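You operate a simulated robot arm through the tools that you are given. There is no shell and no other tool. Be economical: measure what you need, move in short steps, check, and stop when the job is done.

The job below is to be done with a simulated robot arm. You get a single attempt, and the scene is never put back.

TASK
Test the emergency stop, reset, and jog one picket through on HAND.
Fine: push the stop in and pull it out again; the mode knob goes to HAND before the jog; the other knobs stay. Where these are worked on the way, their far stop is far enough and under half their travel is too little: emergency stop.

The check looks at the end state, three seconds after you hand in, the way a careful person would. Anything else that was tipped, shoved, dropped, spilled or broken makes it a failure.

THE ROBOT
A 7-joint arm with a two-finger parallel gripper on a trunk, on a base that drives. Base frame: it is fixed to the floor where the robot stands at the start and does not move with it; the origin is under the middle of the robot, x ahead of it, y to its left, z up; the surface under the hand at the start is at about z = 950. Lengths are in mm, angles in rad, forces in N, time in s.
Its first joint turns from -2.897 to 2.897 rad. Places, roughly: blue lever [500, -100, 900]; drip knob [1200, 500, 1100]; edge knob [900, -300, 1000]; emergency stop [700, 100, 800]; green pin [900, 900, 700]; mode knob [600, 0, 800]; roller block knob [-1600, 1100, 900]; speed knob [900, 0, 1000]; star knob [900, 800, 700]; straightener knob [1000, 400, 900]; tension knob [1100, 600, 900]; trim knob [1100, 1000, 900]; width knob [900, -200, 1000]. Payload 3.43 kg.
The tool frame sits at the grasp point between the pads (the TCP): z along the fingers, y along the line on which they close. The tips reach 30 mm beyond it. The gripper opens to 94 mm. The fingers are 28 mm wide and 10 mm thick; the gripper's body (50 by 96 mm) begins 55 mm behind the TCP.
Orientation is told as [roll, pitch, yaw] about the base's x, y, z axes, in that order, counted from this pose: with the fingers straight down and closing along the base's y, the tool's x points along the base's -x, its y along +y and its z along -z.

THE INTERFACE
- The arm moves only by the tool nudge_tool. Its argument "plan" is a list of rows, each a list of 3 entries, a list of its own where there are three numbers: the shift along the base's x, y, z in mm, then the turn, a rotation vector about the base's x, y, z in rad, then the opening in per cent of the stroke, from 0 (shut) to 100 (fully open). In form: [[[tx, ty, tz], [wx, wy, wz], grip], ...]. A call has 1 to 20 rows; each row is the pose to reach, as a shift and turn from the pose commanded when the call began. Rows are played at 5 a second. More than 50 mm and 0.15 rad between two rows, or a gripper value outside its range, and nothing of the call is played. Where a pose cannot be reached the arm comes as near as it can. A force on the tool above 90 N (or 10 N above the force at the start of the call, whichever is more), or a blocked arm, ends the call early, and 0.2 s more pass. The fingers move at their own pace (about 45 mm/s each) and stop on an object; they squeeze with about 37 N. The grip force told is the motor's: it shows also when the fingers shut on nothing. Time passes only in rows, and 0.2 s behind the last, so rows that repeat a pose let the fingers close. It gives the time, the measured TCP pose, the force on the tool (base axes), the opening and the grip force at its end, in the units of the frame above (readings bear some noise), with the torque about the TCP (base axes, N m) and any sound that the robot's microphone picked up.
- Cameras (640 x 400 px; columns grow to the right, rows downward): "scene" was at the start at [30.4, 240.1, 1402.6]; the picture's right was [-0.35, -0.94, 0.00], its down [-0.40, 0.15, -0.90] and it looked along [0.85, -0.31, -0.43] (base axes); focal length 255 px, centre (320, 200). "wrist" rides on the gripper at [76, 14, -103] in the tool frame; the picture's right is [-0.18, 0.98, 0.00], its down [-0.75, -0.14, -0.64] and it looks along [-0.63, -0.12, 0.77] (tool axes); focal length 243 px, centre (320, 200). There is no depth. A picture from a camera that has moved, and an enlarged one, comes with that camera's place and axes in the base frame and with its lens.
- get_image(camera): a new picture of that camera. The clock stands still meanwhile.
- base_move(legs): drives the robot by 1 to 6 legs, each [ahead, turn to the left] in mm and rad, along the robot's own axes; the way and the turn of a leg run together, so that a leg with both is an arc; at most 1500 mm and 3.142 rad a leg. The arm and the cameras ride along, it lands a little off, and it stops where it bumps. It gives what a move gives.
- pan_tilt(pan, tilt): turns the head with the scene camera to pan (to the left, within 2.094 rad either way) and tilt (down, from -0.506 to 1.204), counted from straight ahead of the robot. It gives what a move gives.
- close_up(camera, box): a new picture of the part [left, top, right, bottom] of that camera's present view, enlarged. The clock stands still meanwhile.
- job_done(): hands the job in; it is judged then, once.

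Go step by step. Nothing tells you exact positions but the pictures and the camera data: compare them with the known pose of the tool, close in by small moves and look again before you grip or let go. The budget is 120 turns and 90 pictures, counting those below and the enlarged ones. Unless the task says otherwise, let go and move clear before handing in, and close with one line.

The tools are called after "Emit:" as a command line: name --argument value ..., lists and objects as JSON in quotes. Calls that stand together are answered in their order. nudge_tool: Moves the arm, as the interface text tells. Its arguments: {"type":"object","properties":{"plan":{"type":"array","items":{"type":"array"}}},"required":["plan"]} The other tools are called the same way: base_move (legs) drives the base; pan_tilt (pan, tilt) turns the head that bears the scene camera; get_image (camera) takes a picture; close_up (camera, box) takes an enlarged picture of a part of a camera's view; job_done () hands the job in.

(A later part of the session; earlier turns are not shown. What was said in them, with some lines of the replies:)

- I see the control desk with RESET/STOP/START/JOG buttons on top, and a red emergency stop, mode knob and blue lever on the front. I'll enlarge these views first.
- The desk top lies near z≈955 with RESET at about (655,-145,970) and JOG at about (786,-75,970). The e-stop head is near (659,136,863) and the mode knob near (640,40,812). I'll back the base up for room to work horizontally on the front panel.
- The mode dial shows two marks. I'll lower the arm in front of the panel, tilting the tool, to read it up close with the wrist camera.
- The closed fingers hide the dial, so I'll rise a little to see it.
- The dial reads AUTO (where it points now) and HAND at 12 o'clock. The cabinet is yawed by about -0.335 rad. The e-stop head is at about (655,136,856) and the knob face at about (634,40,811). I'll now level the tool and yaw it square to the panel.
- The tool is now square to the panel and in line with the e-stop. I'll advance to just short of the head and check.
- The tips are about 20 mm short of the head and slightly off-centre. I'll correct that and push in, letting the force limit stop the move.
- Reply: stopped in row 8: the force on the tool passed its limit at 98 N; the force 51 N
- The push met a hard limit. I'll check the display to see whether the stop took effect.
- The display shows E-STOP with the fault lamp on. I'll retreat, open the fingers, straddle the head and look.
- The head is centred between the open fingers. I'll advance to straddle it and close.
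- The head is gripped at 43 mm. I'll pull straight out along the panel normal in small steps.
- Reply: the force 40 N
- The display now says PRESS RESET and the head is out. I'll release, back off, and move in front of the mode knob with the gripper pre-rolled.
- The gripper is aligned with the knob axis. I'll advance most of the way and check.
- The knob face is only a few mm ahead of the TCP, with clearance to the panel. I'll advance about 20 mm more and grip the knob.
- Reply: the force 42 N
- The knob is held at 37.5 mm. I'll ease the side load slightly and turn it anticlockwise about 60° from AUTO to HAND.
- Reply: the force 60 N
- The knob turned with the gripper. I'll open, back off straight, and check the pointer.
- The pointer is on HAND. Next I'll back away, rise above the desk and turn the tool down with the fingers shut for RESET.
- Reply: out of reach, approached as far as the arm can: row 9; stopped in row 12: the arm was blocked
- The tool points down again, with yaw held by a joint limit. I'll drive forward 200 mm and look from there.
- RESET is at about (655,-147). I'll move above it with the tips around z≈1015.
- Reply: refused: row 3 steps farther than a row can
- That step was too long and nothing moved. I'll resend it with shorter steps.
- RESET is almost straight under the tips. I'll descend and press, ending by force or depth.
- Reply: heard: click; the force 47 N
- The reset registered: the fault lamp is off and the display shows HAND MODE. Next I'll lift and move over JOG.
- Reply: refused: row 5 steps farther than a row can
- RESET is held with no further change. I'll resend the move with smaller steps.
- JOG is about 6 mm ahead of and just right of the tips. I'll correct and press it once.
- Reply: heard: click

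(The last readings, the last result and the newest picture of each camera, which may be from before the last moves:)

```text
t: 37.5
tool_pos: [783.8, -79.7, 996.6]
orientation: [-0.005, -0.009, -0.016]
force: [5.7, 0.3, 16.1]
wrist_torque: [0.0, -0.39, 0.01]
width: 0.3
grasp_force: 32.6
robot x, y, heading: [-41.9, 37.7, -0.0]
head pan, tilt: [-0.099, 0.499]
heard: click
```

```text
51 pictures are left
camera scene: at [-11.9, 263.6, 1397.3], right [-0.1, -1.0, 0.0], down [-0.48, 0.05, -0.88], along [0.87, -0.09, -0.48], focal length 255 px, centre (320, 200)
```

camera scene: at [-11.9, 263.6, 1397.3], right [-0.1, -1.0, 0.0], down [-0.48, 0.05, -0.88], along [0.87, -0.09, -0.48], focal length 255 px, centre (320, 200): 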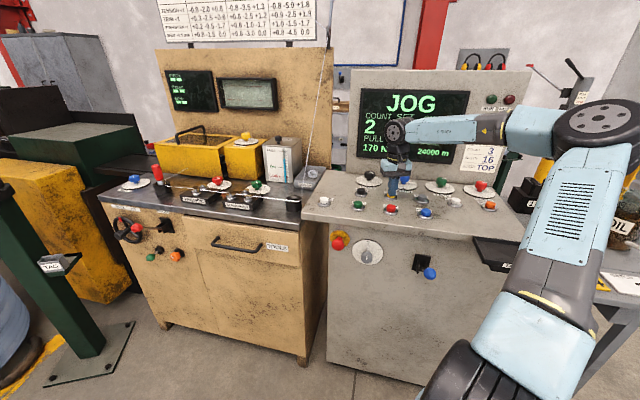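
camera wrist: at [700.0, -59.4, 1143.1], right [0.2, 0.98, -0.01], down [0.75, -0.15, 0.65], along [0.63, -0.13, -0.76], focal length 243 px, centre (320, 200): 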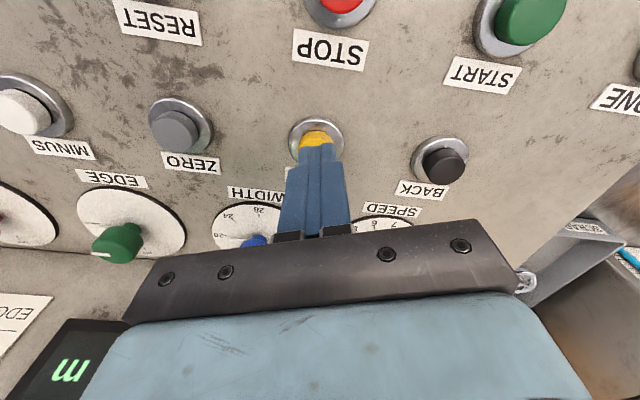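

The click was heard and the display shows JOG. I'll lift off now and check the made count.

Emit:
nudge_tool --plan '[[[0, 0, 30], [0, 0, 0], 0], [[0, 0, 70], [0, 0, 0], 0], [[-30, -25, 90], [0, 0, 0], 0], [[-60, -55, 110], [0, 0, 0], 0]]'

Emit:
close_up --camera "scene" --box '[320, 80, 540, 280]'

```text
t: 38.5
tool_pos: [723.1, -136.7, 1103.2]
orientation: [-0.006, -0.006, -0.013]
force: [0.0, 0.6, -0.2]
wrist_torque: [-0.05, 0.05, -0.01]
width: 0.0
grasp_force: 33.1
robot x, y, heading: [-41.5, 37.5, 0.004]
head pan, tilt: [-0.099, 0.499]
```

```text
2.00 times, centred on (430, 180) of scene
camera zoom: at [-10.7, 263.8, 1397.2], right [-0.1, -1.0, 0.0], down [-0.48, 0.05, -0.88], along [0.87, -0.09, -0.48], focal length 509 px, centre (100, 240)
```

zoom: 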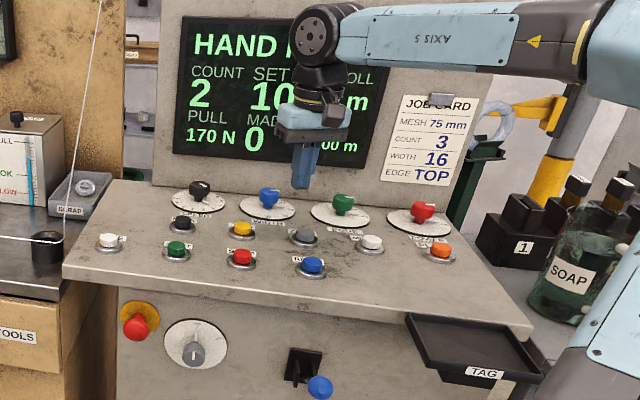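

The display is back on HAND MODE and partly hidden. I'll move the arm aside to read all the numbers.

Emit:
nudge_tool --plan '[[[-40, -20, 20], [0, 0, 0], 0], [[-80, -40, 20], [0, 0, 0], 0], [[-110, -75, 20], [0, 0, 0], 0], [[-140, -110, 0], [0, 0, 0], 0], [[-140, -140, -20], [0, 0, 0], 0]]'

Emit:
close_up --camera "scene" --box '[320, 70, 500, 180]'

Emit:
close_up --camera "scene" --box '[100, 50, 340, 220]'

```text
refused: row 4 steps farther than a row can; nothing moved
```

```text
3.56 times, centred on (410, 125) of scene
camera zoom: at [-10.7, 263.8, 1397.2], right [-0.1, -1.0, 0.0], down [-0.48, 0.05, -0.88], along [0.87, -0.09, -0.48], focal length 905 px, centre (0, 467)
```

zoom: 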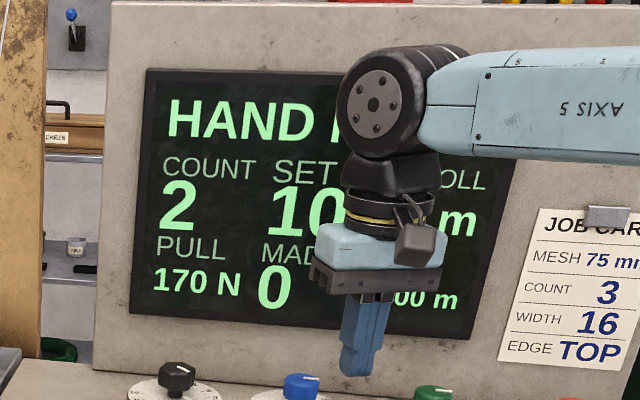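

```text
2.35 times, centred on (220, 135) of scene
camera zoom: at [-10.7, 263.8, 1397.2], right [-0.1, -1.0, 0.0], down [-0.48, 0.05, -0.88], along [0.87, -0.09, -0.48], focal length 599 px, centre (555, 353)
```

zoom: 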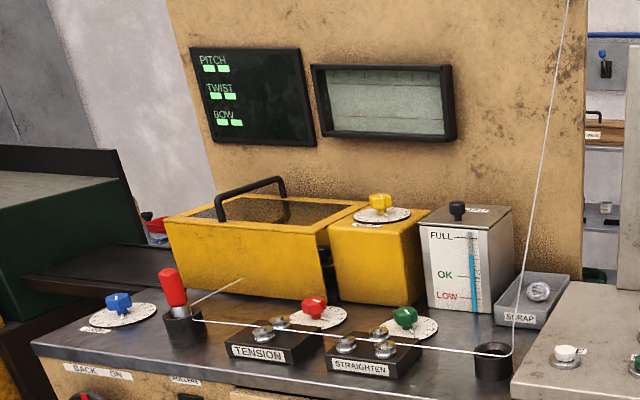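

I need the full display, so I'll move aside in smaller steps.

Emit:
nudge_tool --plan '[[[-30, -25, 20], [0, 0, 0], 0], [[-60, -50, 20], [0, 0, 0], 0], [[-90, -80, 20], [0, 0, 0], 0], [[-110, -115, 10], [0, 0, 0], 0], [[-120, -150, 0], [0, 0, 0], 0]]'

Emit:
close_up --camera "scene" --box '[320, 70, 500, 180]'

```text
t: 39.6
tool_pos: [603.3, -283.5, 1106.9]
orientation: [-0.006, -0.005, -0.013]
force: [-0.2, 0.8, 0.2]
wrist_torque: [-0.01, 0.03, 0.03]
width: 0.1
grasp_force: 33.2
robot x, y, heading: [-45.9, 35.3, -0.001]
head pan, tilt: [-0.099, 0.499]
```

```text
3.56 times, centred on (410, 125) of scene
camera zoom: at [-11.4, 263.8, 1397.2], right [-0.1, -1.0, 0.0], down [-0.48, 0.05, -0.88], along [0.87, -0.09, -0.48], focal length 905 px, centre (0, 467)
```

zoom: 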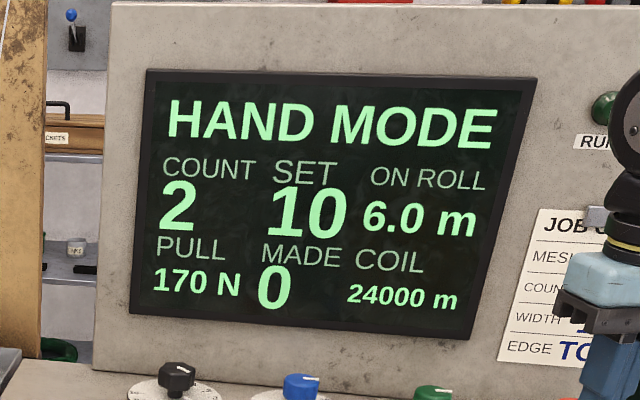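

The display doesn't tell whether a picket passed, so I'll look at the machine to the left for evidence.

Emit:
pan_tilt --pan 0.7 --tilt 0.4

Emit:
get_image --camera "scene"

Emit:
pan_tilt --pan 1.7 --tilt 0.4

Emit:
get_image --camera "scene"

```text
t: 40.8
tool_pos: [602.4, -283.9, 1107.2]
orientation: [-0.006, -0.005, -0.016]
force: [0.4, -0.2, -0.5]
wrist_torque: [-0.01, 0.01, -0.03]
width: 0.0
grasp_force: 33.6
robot x, y, heading: [-44.4, 35.1, -0.004]
head pan, tilt: [0.7, 0.4]
```

```text
46 pictures are left
camera scene: at [-31.4, 332.2, 1406.4], right [0.64, -0.76, 0.0], down [-0.3, -0.25, -0.92], along [0.7, 0.59, -0.39], focal length 255 px, centre (320, 200)
```

scene: 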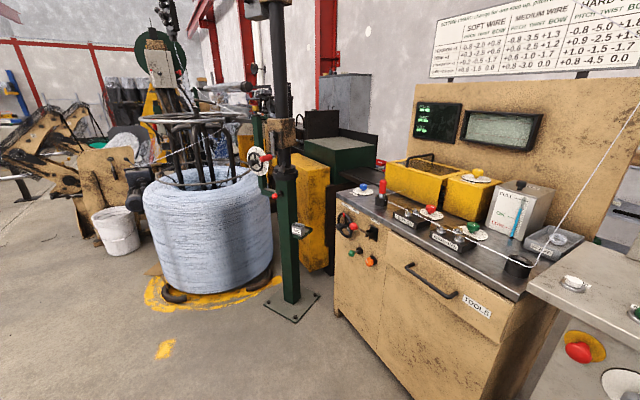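

```text
t: 42.0
tool_pos: [601.7, -284.8, 1107.9]
orientation: [-0.005, -0.005, -0.017]
force: [0.0, 0.2, -0.6]
wrist_torque: [-0.03, 0.01, -0.03]
width: 0.0
grasp_force: 32.9
robot x, y, heading: [-45.2, 35.2, -0.002]
head pan, tilt: [1.7, 0.4]
```

```text
45 pictures are left
camera scene: at [-114.1, 364.4, 1406.5], right [0.99, 0.13, 0.0], down [0.05, -0.39, -0.92], along [-0.12, 0.91, -0.39], focal length 255 px, centre (320, 200)
```

scene: 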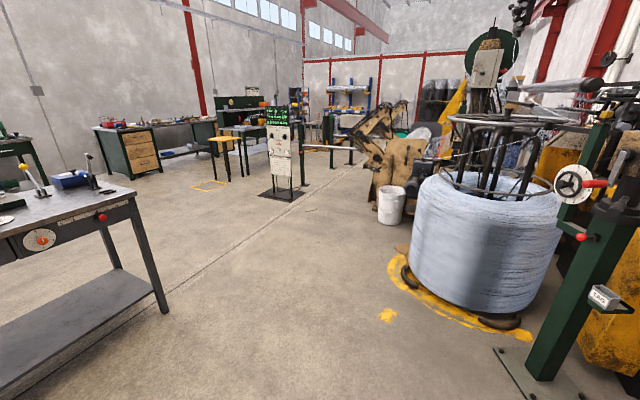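

There's a second panel in the distance and the viewing window on the left machine, so I'll enlarge both.

Emit:
close_up --camera "scene" --box '[240, 90, 340, 200]'

Emit:
pan_tilt --pan 0.3 --tilt 0.4

Emit:
get_image --camera "scene"

```text
3.64 times, centred on (290, 145) of scene
camera zoom: at [-114.1, 364.4, 1406.5], right [0.99, 0.13, 0.0], down [0.05, -0.39, -0.92], along [-0.12, 0.91, -0.39], focal length 926 px, centre (429, 400)
```

zoom: 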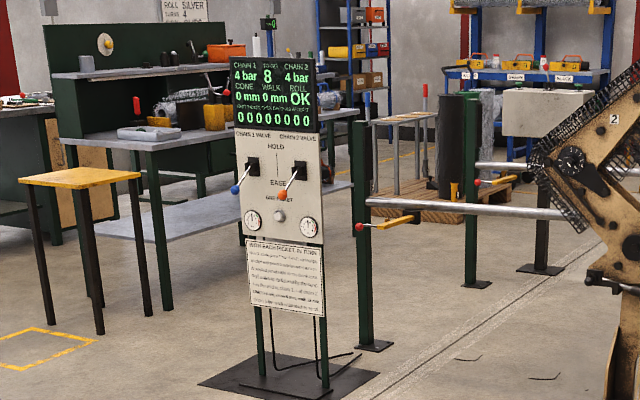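

```text
t: 43.6
tool_pos: [601.7, -283.6, 1106.3]
orientation: [-0.006, -0.006, -0.016]
force: [-0.5, 0.2, 0.1]
wrist_torque: [-0.02, 0.04, 0.02]
width: 0.0
grasp_force: 32.8
robot x, y, heading: [-42.5, 35.0, 0.004]
head pan, tilt: [0.3, 0.4]
```

```text
43 pictures are left
camera scene: at [-13.7, 300.0, 1406.4], right [0.3, -0.95, 0.0], down [-0.37, -0.12, -0.92], along [0.88, 0.27, -0.39], focal length 255 px, centre (320, 200)
```

scene: 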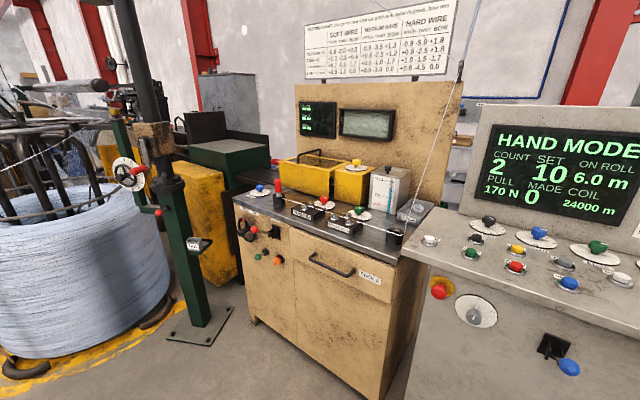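

Emit:
close_up --camera "scene" --box '[285, 85, 405, 160]'

Emit:
close_up --camera "scene" --box '[420, 200, 640, 340]'

```text
5.33 times, centred on (345, 122) of scene
camera zoom: at [-13.7, 300.0, 1406.4], right [0.3, -0.95, 0.0], down [-0.37, -0.12, -0.92], along [0.88, 0.27, -0.39], focal length 1358 px, centre (187, 613)
```

zoom: 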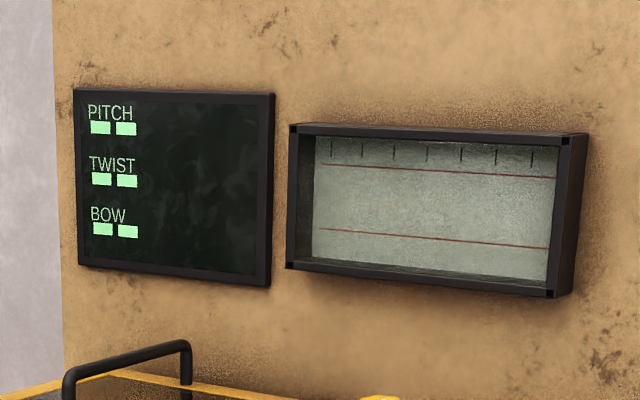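

```text
2.86 times, centred on (530, 270) of scene
camera zoom: at [-13.7, 300.0, 1406.4], right [0.3, -0.95, 0.0], down [-0.37, -0.12, -0.92], along [0.88, 0.27, -0.39], focal length 727 px, centre (-280, 0)
```

zoom: 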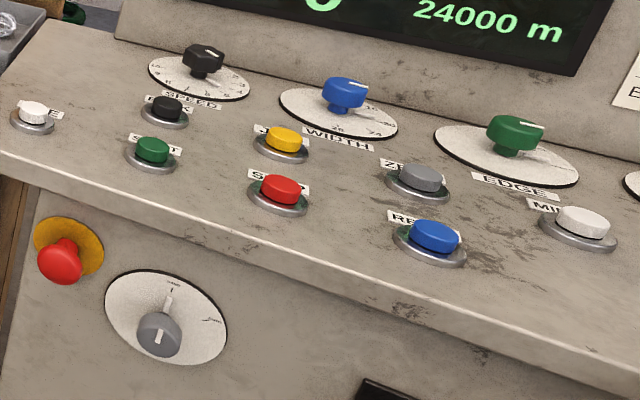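

The PITCH/TWIST/BOW readouts are still blank, the gauge window is empty and MADE is 0. JOG went off on release, so it looks like hold-to-run and my tap was too short for a picket. I'll go back over JOG, press and hold it, and watch both screens.

Emit:
nudge_tool --plan '[[[30, 34, 0], [0, 0, 0], 0], [[60, 68, 0], [0, 0, 0], 0], [[90, 102, 0], [0, 0, 0], 0], [[120, 136, 0], [0, 0, 0], 0], [[150, 170, -10], [0, 0, 0], 0], [[182, 204, -30], [0, 0, 0], 0], [[182, 204, -66], [0, 0, 0], 0], [[182, 204, -66], [0, 0, 0], 0]]'

Emit:
get_image --camera "wrist"

```text
refused: row 6 steps farther than a row can; nothing moved
```

```text
40 pictures are left
camera wrist: at [523.9, -268.1, 1210.4], right [0.2, 0.98, 0.0], down [0.75, -0.15, 0.65], along [0.63, -0.13, -0.76], focal length 243 px, centre (320, 200)
```

wrist: 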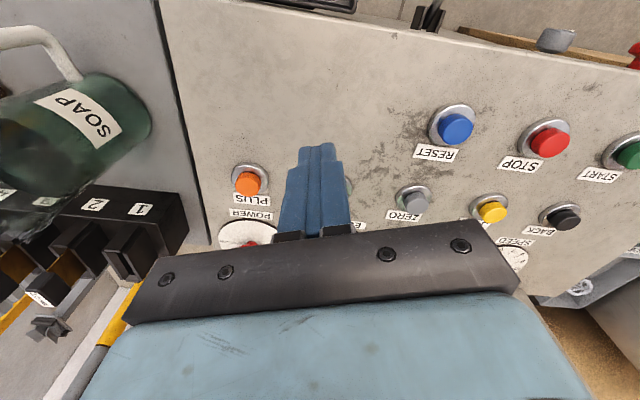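

Step too long again, so I'll resend with shorter rows.

Emit:
nudge_tool --plan '[[[30, 34, 0], [0, 0, 0], 0], [[60, 68, 0], [0, 0, 0], 0], [[90, 102, 0], [0, 0, 0], 0], [[120, 136, 0], [0, 0, 0], 0], [[150, 170, 0], [0, 0, 0], 0], [[182, 204, 0], [0, 0, 0], 0], [[182, 204, -35], [0, 0, 0], 0], [[182, 204, -66], [0, 0, 0], 0], [[182, 204, -66], [0, 0, 0], 0]]'

Emit:
get_image --camera "wrist"

```text
t: 45.6
tool_pos: [788.5, -82.1, 1040.0]
orientation: [-0.005, -0.006, -0.014]
force: [-0.4, 0.5, 1.0]
wrist_torque: [0.02, 0.03, -0.01]
width: 0.0
grasp_force: 32.4
robot x, y, heading: [-38.3, 36.2, -0.003]
head pan, tilt: [0.3, 0.4]
```

```text
39 pictures are left
camera wrist: at [710.8, -65.4, 1143.9], right [0.2, 0.98, 0.0], down [0.75, -0.15, 0.65], along [0.63, -0.13, -0.76], focal length 243 px, centre (320, 200)
```

wrist: 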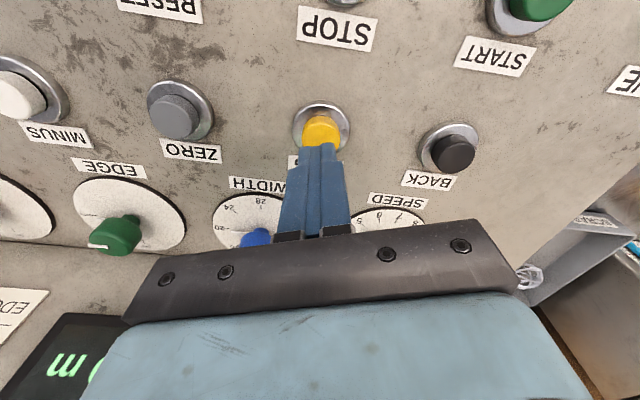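

The tips are over JOG. I'll press, hold about one second, then check.

Emit:
nudge_tool --plan '[[[-4, 2, -15], [0, 0, 0], 0], [[-4, 2, -30], [0, 0, 0], 0], [[-4, 2, -38], [0, 0, 0], 0], [[-4, 2, -43], [0, 0, 0], 0], [[-4, 2, -48], [0, 0, 0], 0], [[-4, 2, -48], [0, 0, 0], 0], [[-4, 2, -48], [0, 0, 0], 0], [[-4, 2, -48], [0, 0, 0], 0]]'

Emit:
get_image --camera "scene"

```text
t: 47.4
tool_pos: [783.4, -79.0, 991.2]
orientation: [-0.007, -0.01, -0.014]
force: [2.7, -4.3, 44.5]
wrist_torque: [-0.22, -0.64, -0.11]
width: 0.0
grasp_force: 32.3
robot x, y, heading: [-44.8, 35.6, 0.002]
head pan, tilt: [0.3, 0.4]
heard: click
```

```text
38 pictures are left
camera scene: at [-15.5, 300.0, 1406.5], right [0.3, -0.96, 0.0], down [-0.37, -0.12, -0.92], along [0.88, 0.27, -0.39], focal length 255 px, centre (320, 200)
```

scene: 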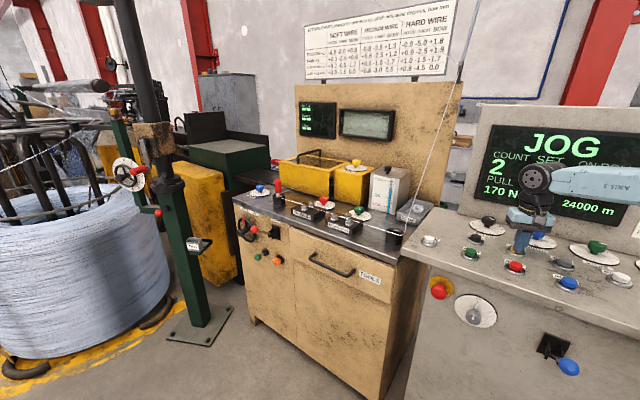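

JOG is active while held, and the readouts are still blank. I'll keep holding for another stretch and watch.

Emit:
nudge_tool --plan '[[[0, 0, 0], [0, 0, 0], 0], [[0, 0, 0], [0, 0, 0], 0], [[0, 0, 0], [0, 0, 0], 0], [[0, 0, 0], [0, 0, 0], 0], [[0, 0, 0], [0, 0, 0], 0]]'

Emit:
get_image --camera "scene"

```text
t: 48.6
tool_pos: [780.9, -80.0, 992.5]
orientation: [-0.005, -0.008, -0.017]
force: [12.0, -4.5, 50.2]
wrist_torque: [-0.24, -1.03, -0.05]
width: 0.0
grasp_force: 33.1
robot x, y, heading: [-42.2, 35.9, -0.0]
head pan, tilt: [0.3, 0.4]
```

```text
37 pictures are left
camera scene: at [-15.3, 300.1, 1406.5], right [0.3, -0.95, 0.0], down [-0.37, -0.12, -0.92], along [0.88, 0.27, -0.39], focal length 255 px, centre (320, 200)
```

scene: 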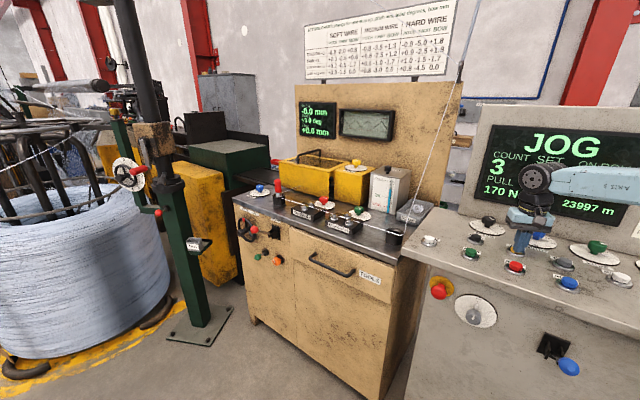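

One picket went through: COUNT went from 2 to 3, the readouts filled in and the coil dropped to 23997. I'll release straight up right away.

Emit:
nudge_tool --plan '[[[0, 0, 45], [0, 0, 0], 0], [[0, 0, 90], [0, 0, 0], 0], [[-30, -25, 110], [0, 0, 0], 0], [[-60, -50, 120], [0, 0, 0], 0], [[-90, -80, 120], [0, 0, 0], 0], [[-120, -110, 120], [0, 0, 0], 0], [[-140, -145, 120], [0, 0, 0], 0], [[-160, -180, 120], [0, 0, 0], 0]]'

Emit:
get_image --camera "scene"

Emit:
close_up --camera "scene" --box '[400, 95, 640, 385]'

```text
t: 50.4
tool_pos: [620.8, -262.3, 1109.6]
orientation: [-0.007, -0.008, -0.012]
force: [0.7, 0.7, -1.0]
wrist_torque: [-0.06, -0.01, -0.03]
width: 0.0
grasp_force: 32.9
robot x, y, heading: [-43.1, 37.4, 0.002]
head pan, tilt: [0.3, 0.4]
```

```text
36 pictures are left
camera scene: at [-13.4, 300.3, 1406.4], right [0.3, -0.95, 0.0], down [-0.37, -0.12, -0.92], along [0.88, 0.27, -0.39], focal length 255 px, centre (320, 200)
```

scene: 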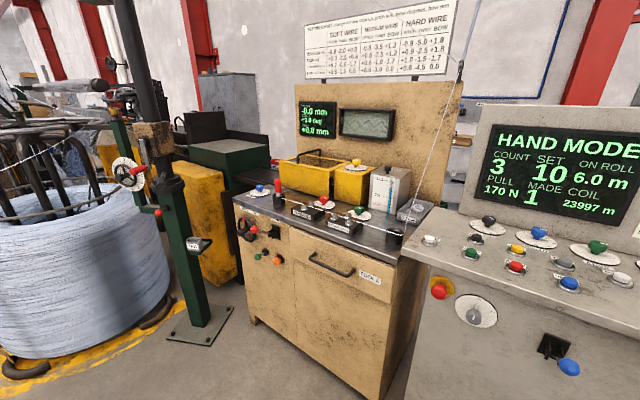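

```text
1.38 times, centred on (520, 240) of scene
camera zoom: at [-13.4, 300.3, 1406.4], right [0.3, -0.95, 0.0], down [-0.37, -0.12, -0.92], along [0.88, 0.27, -0.39], focal length 351 px, centre (44, 145)
```

zoom: 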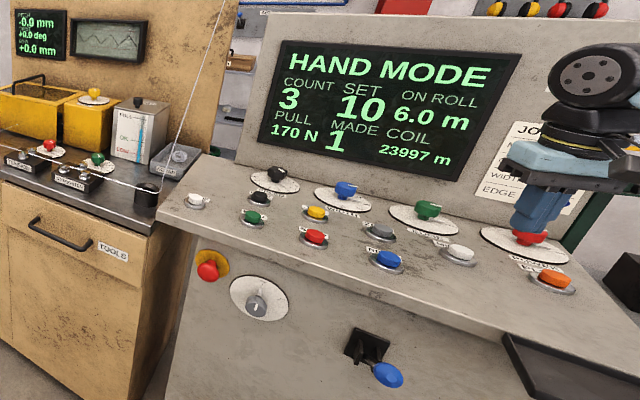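

The display shows HAND MODE with MADE 1, the e-stop is out, the mode knob is on HAND and the arm is clear. I'll hand in.

Emit:
job_done

```text
The job is handed in.
```

I pushed the emergency stop in, pulled it out and reset it, then set the mode knob to HAND and jogged one picket through (MADE 1); a first short press of JOG fed nothing, so I pressed it again and held.
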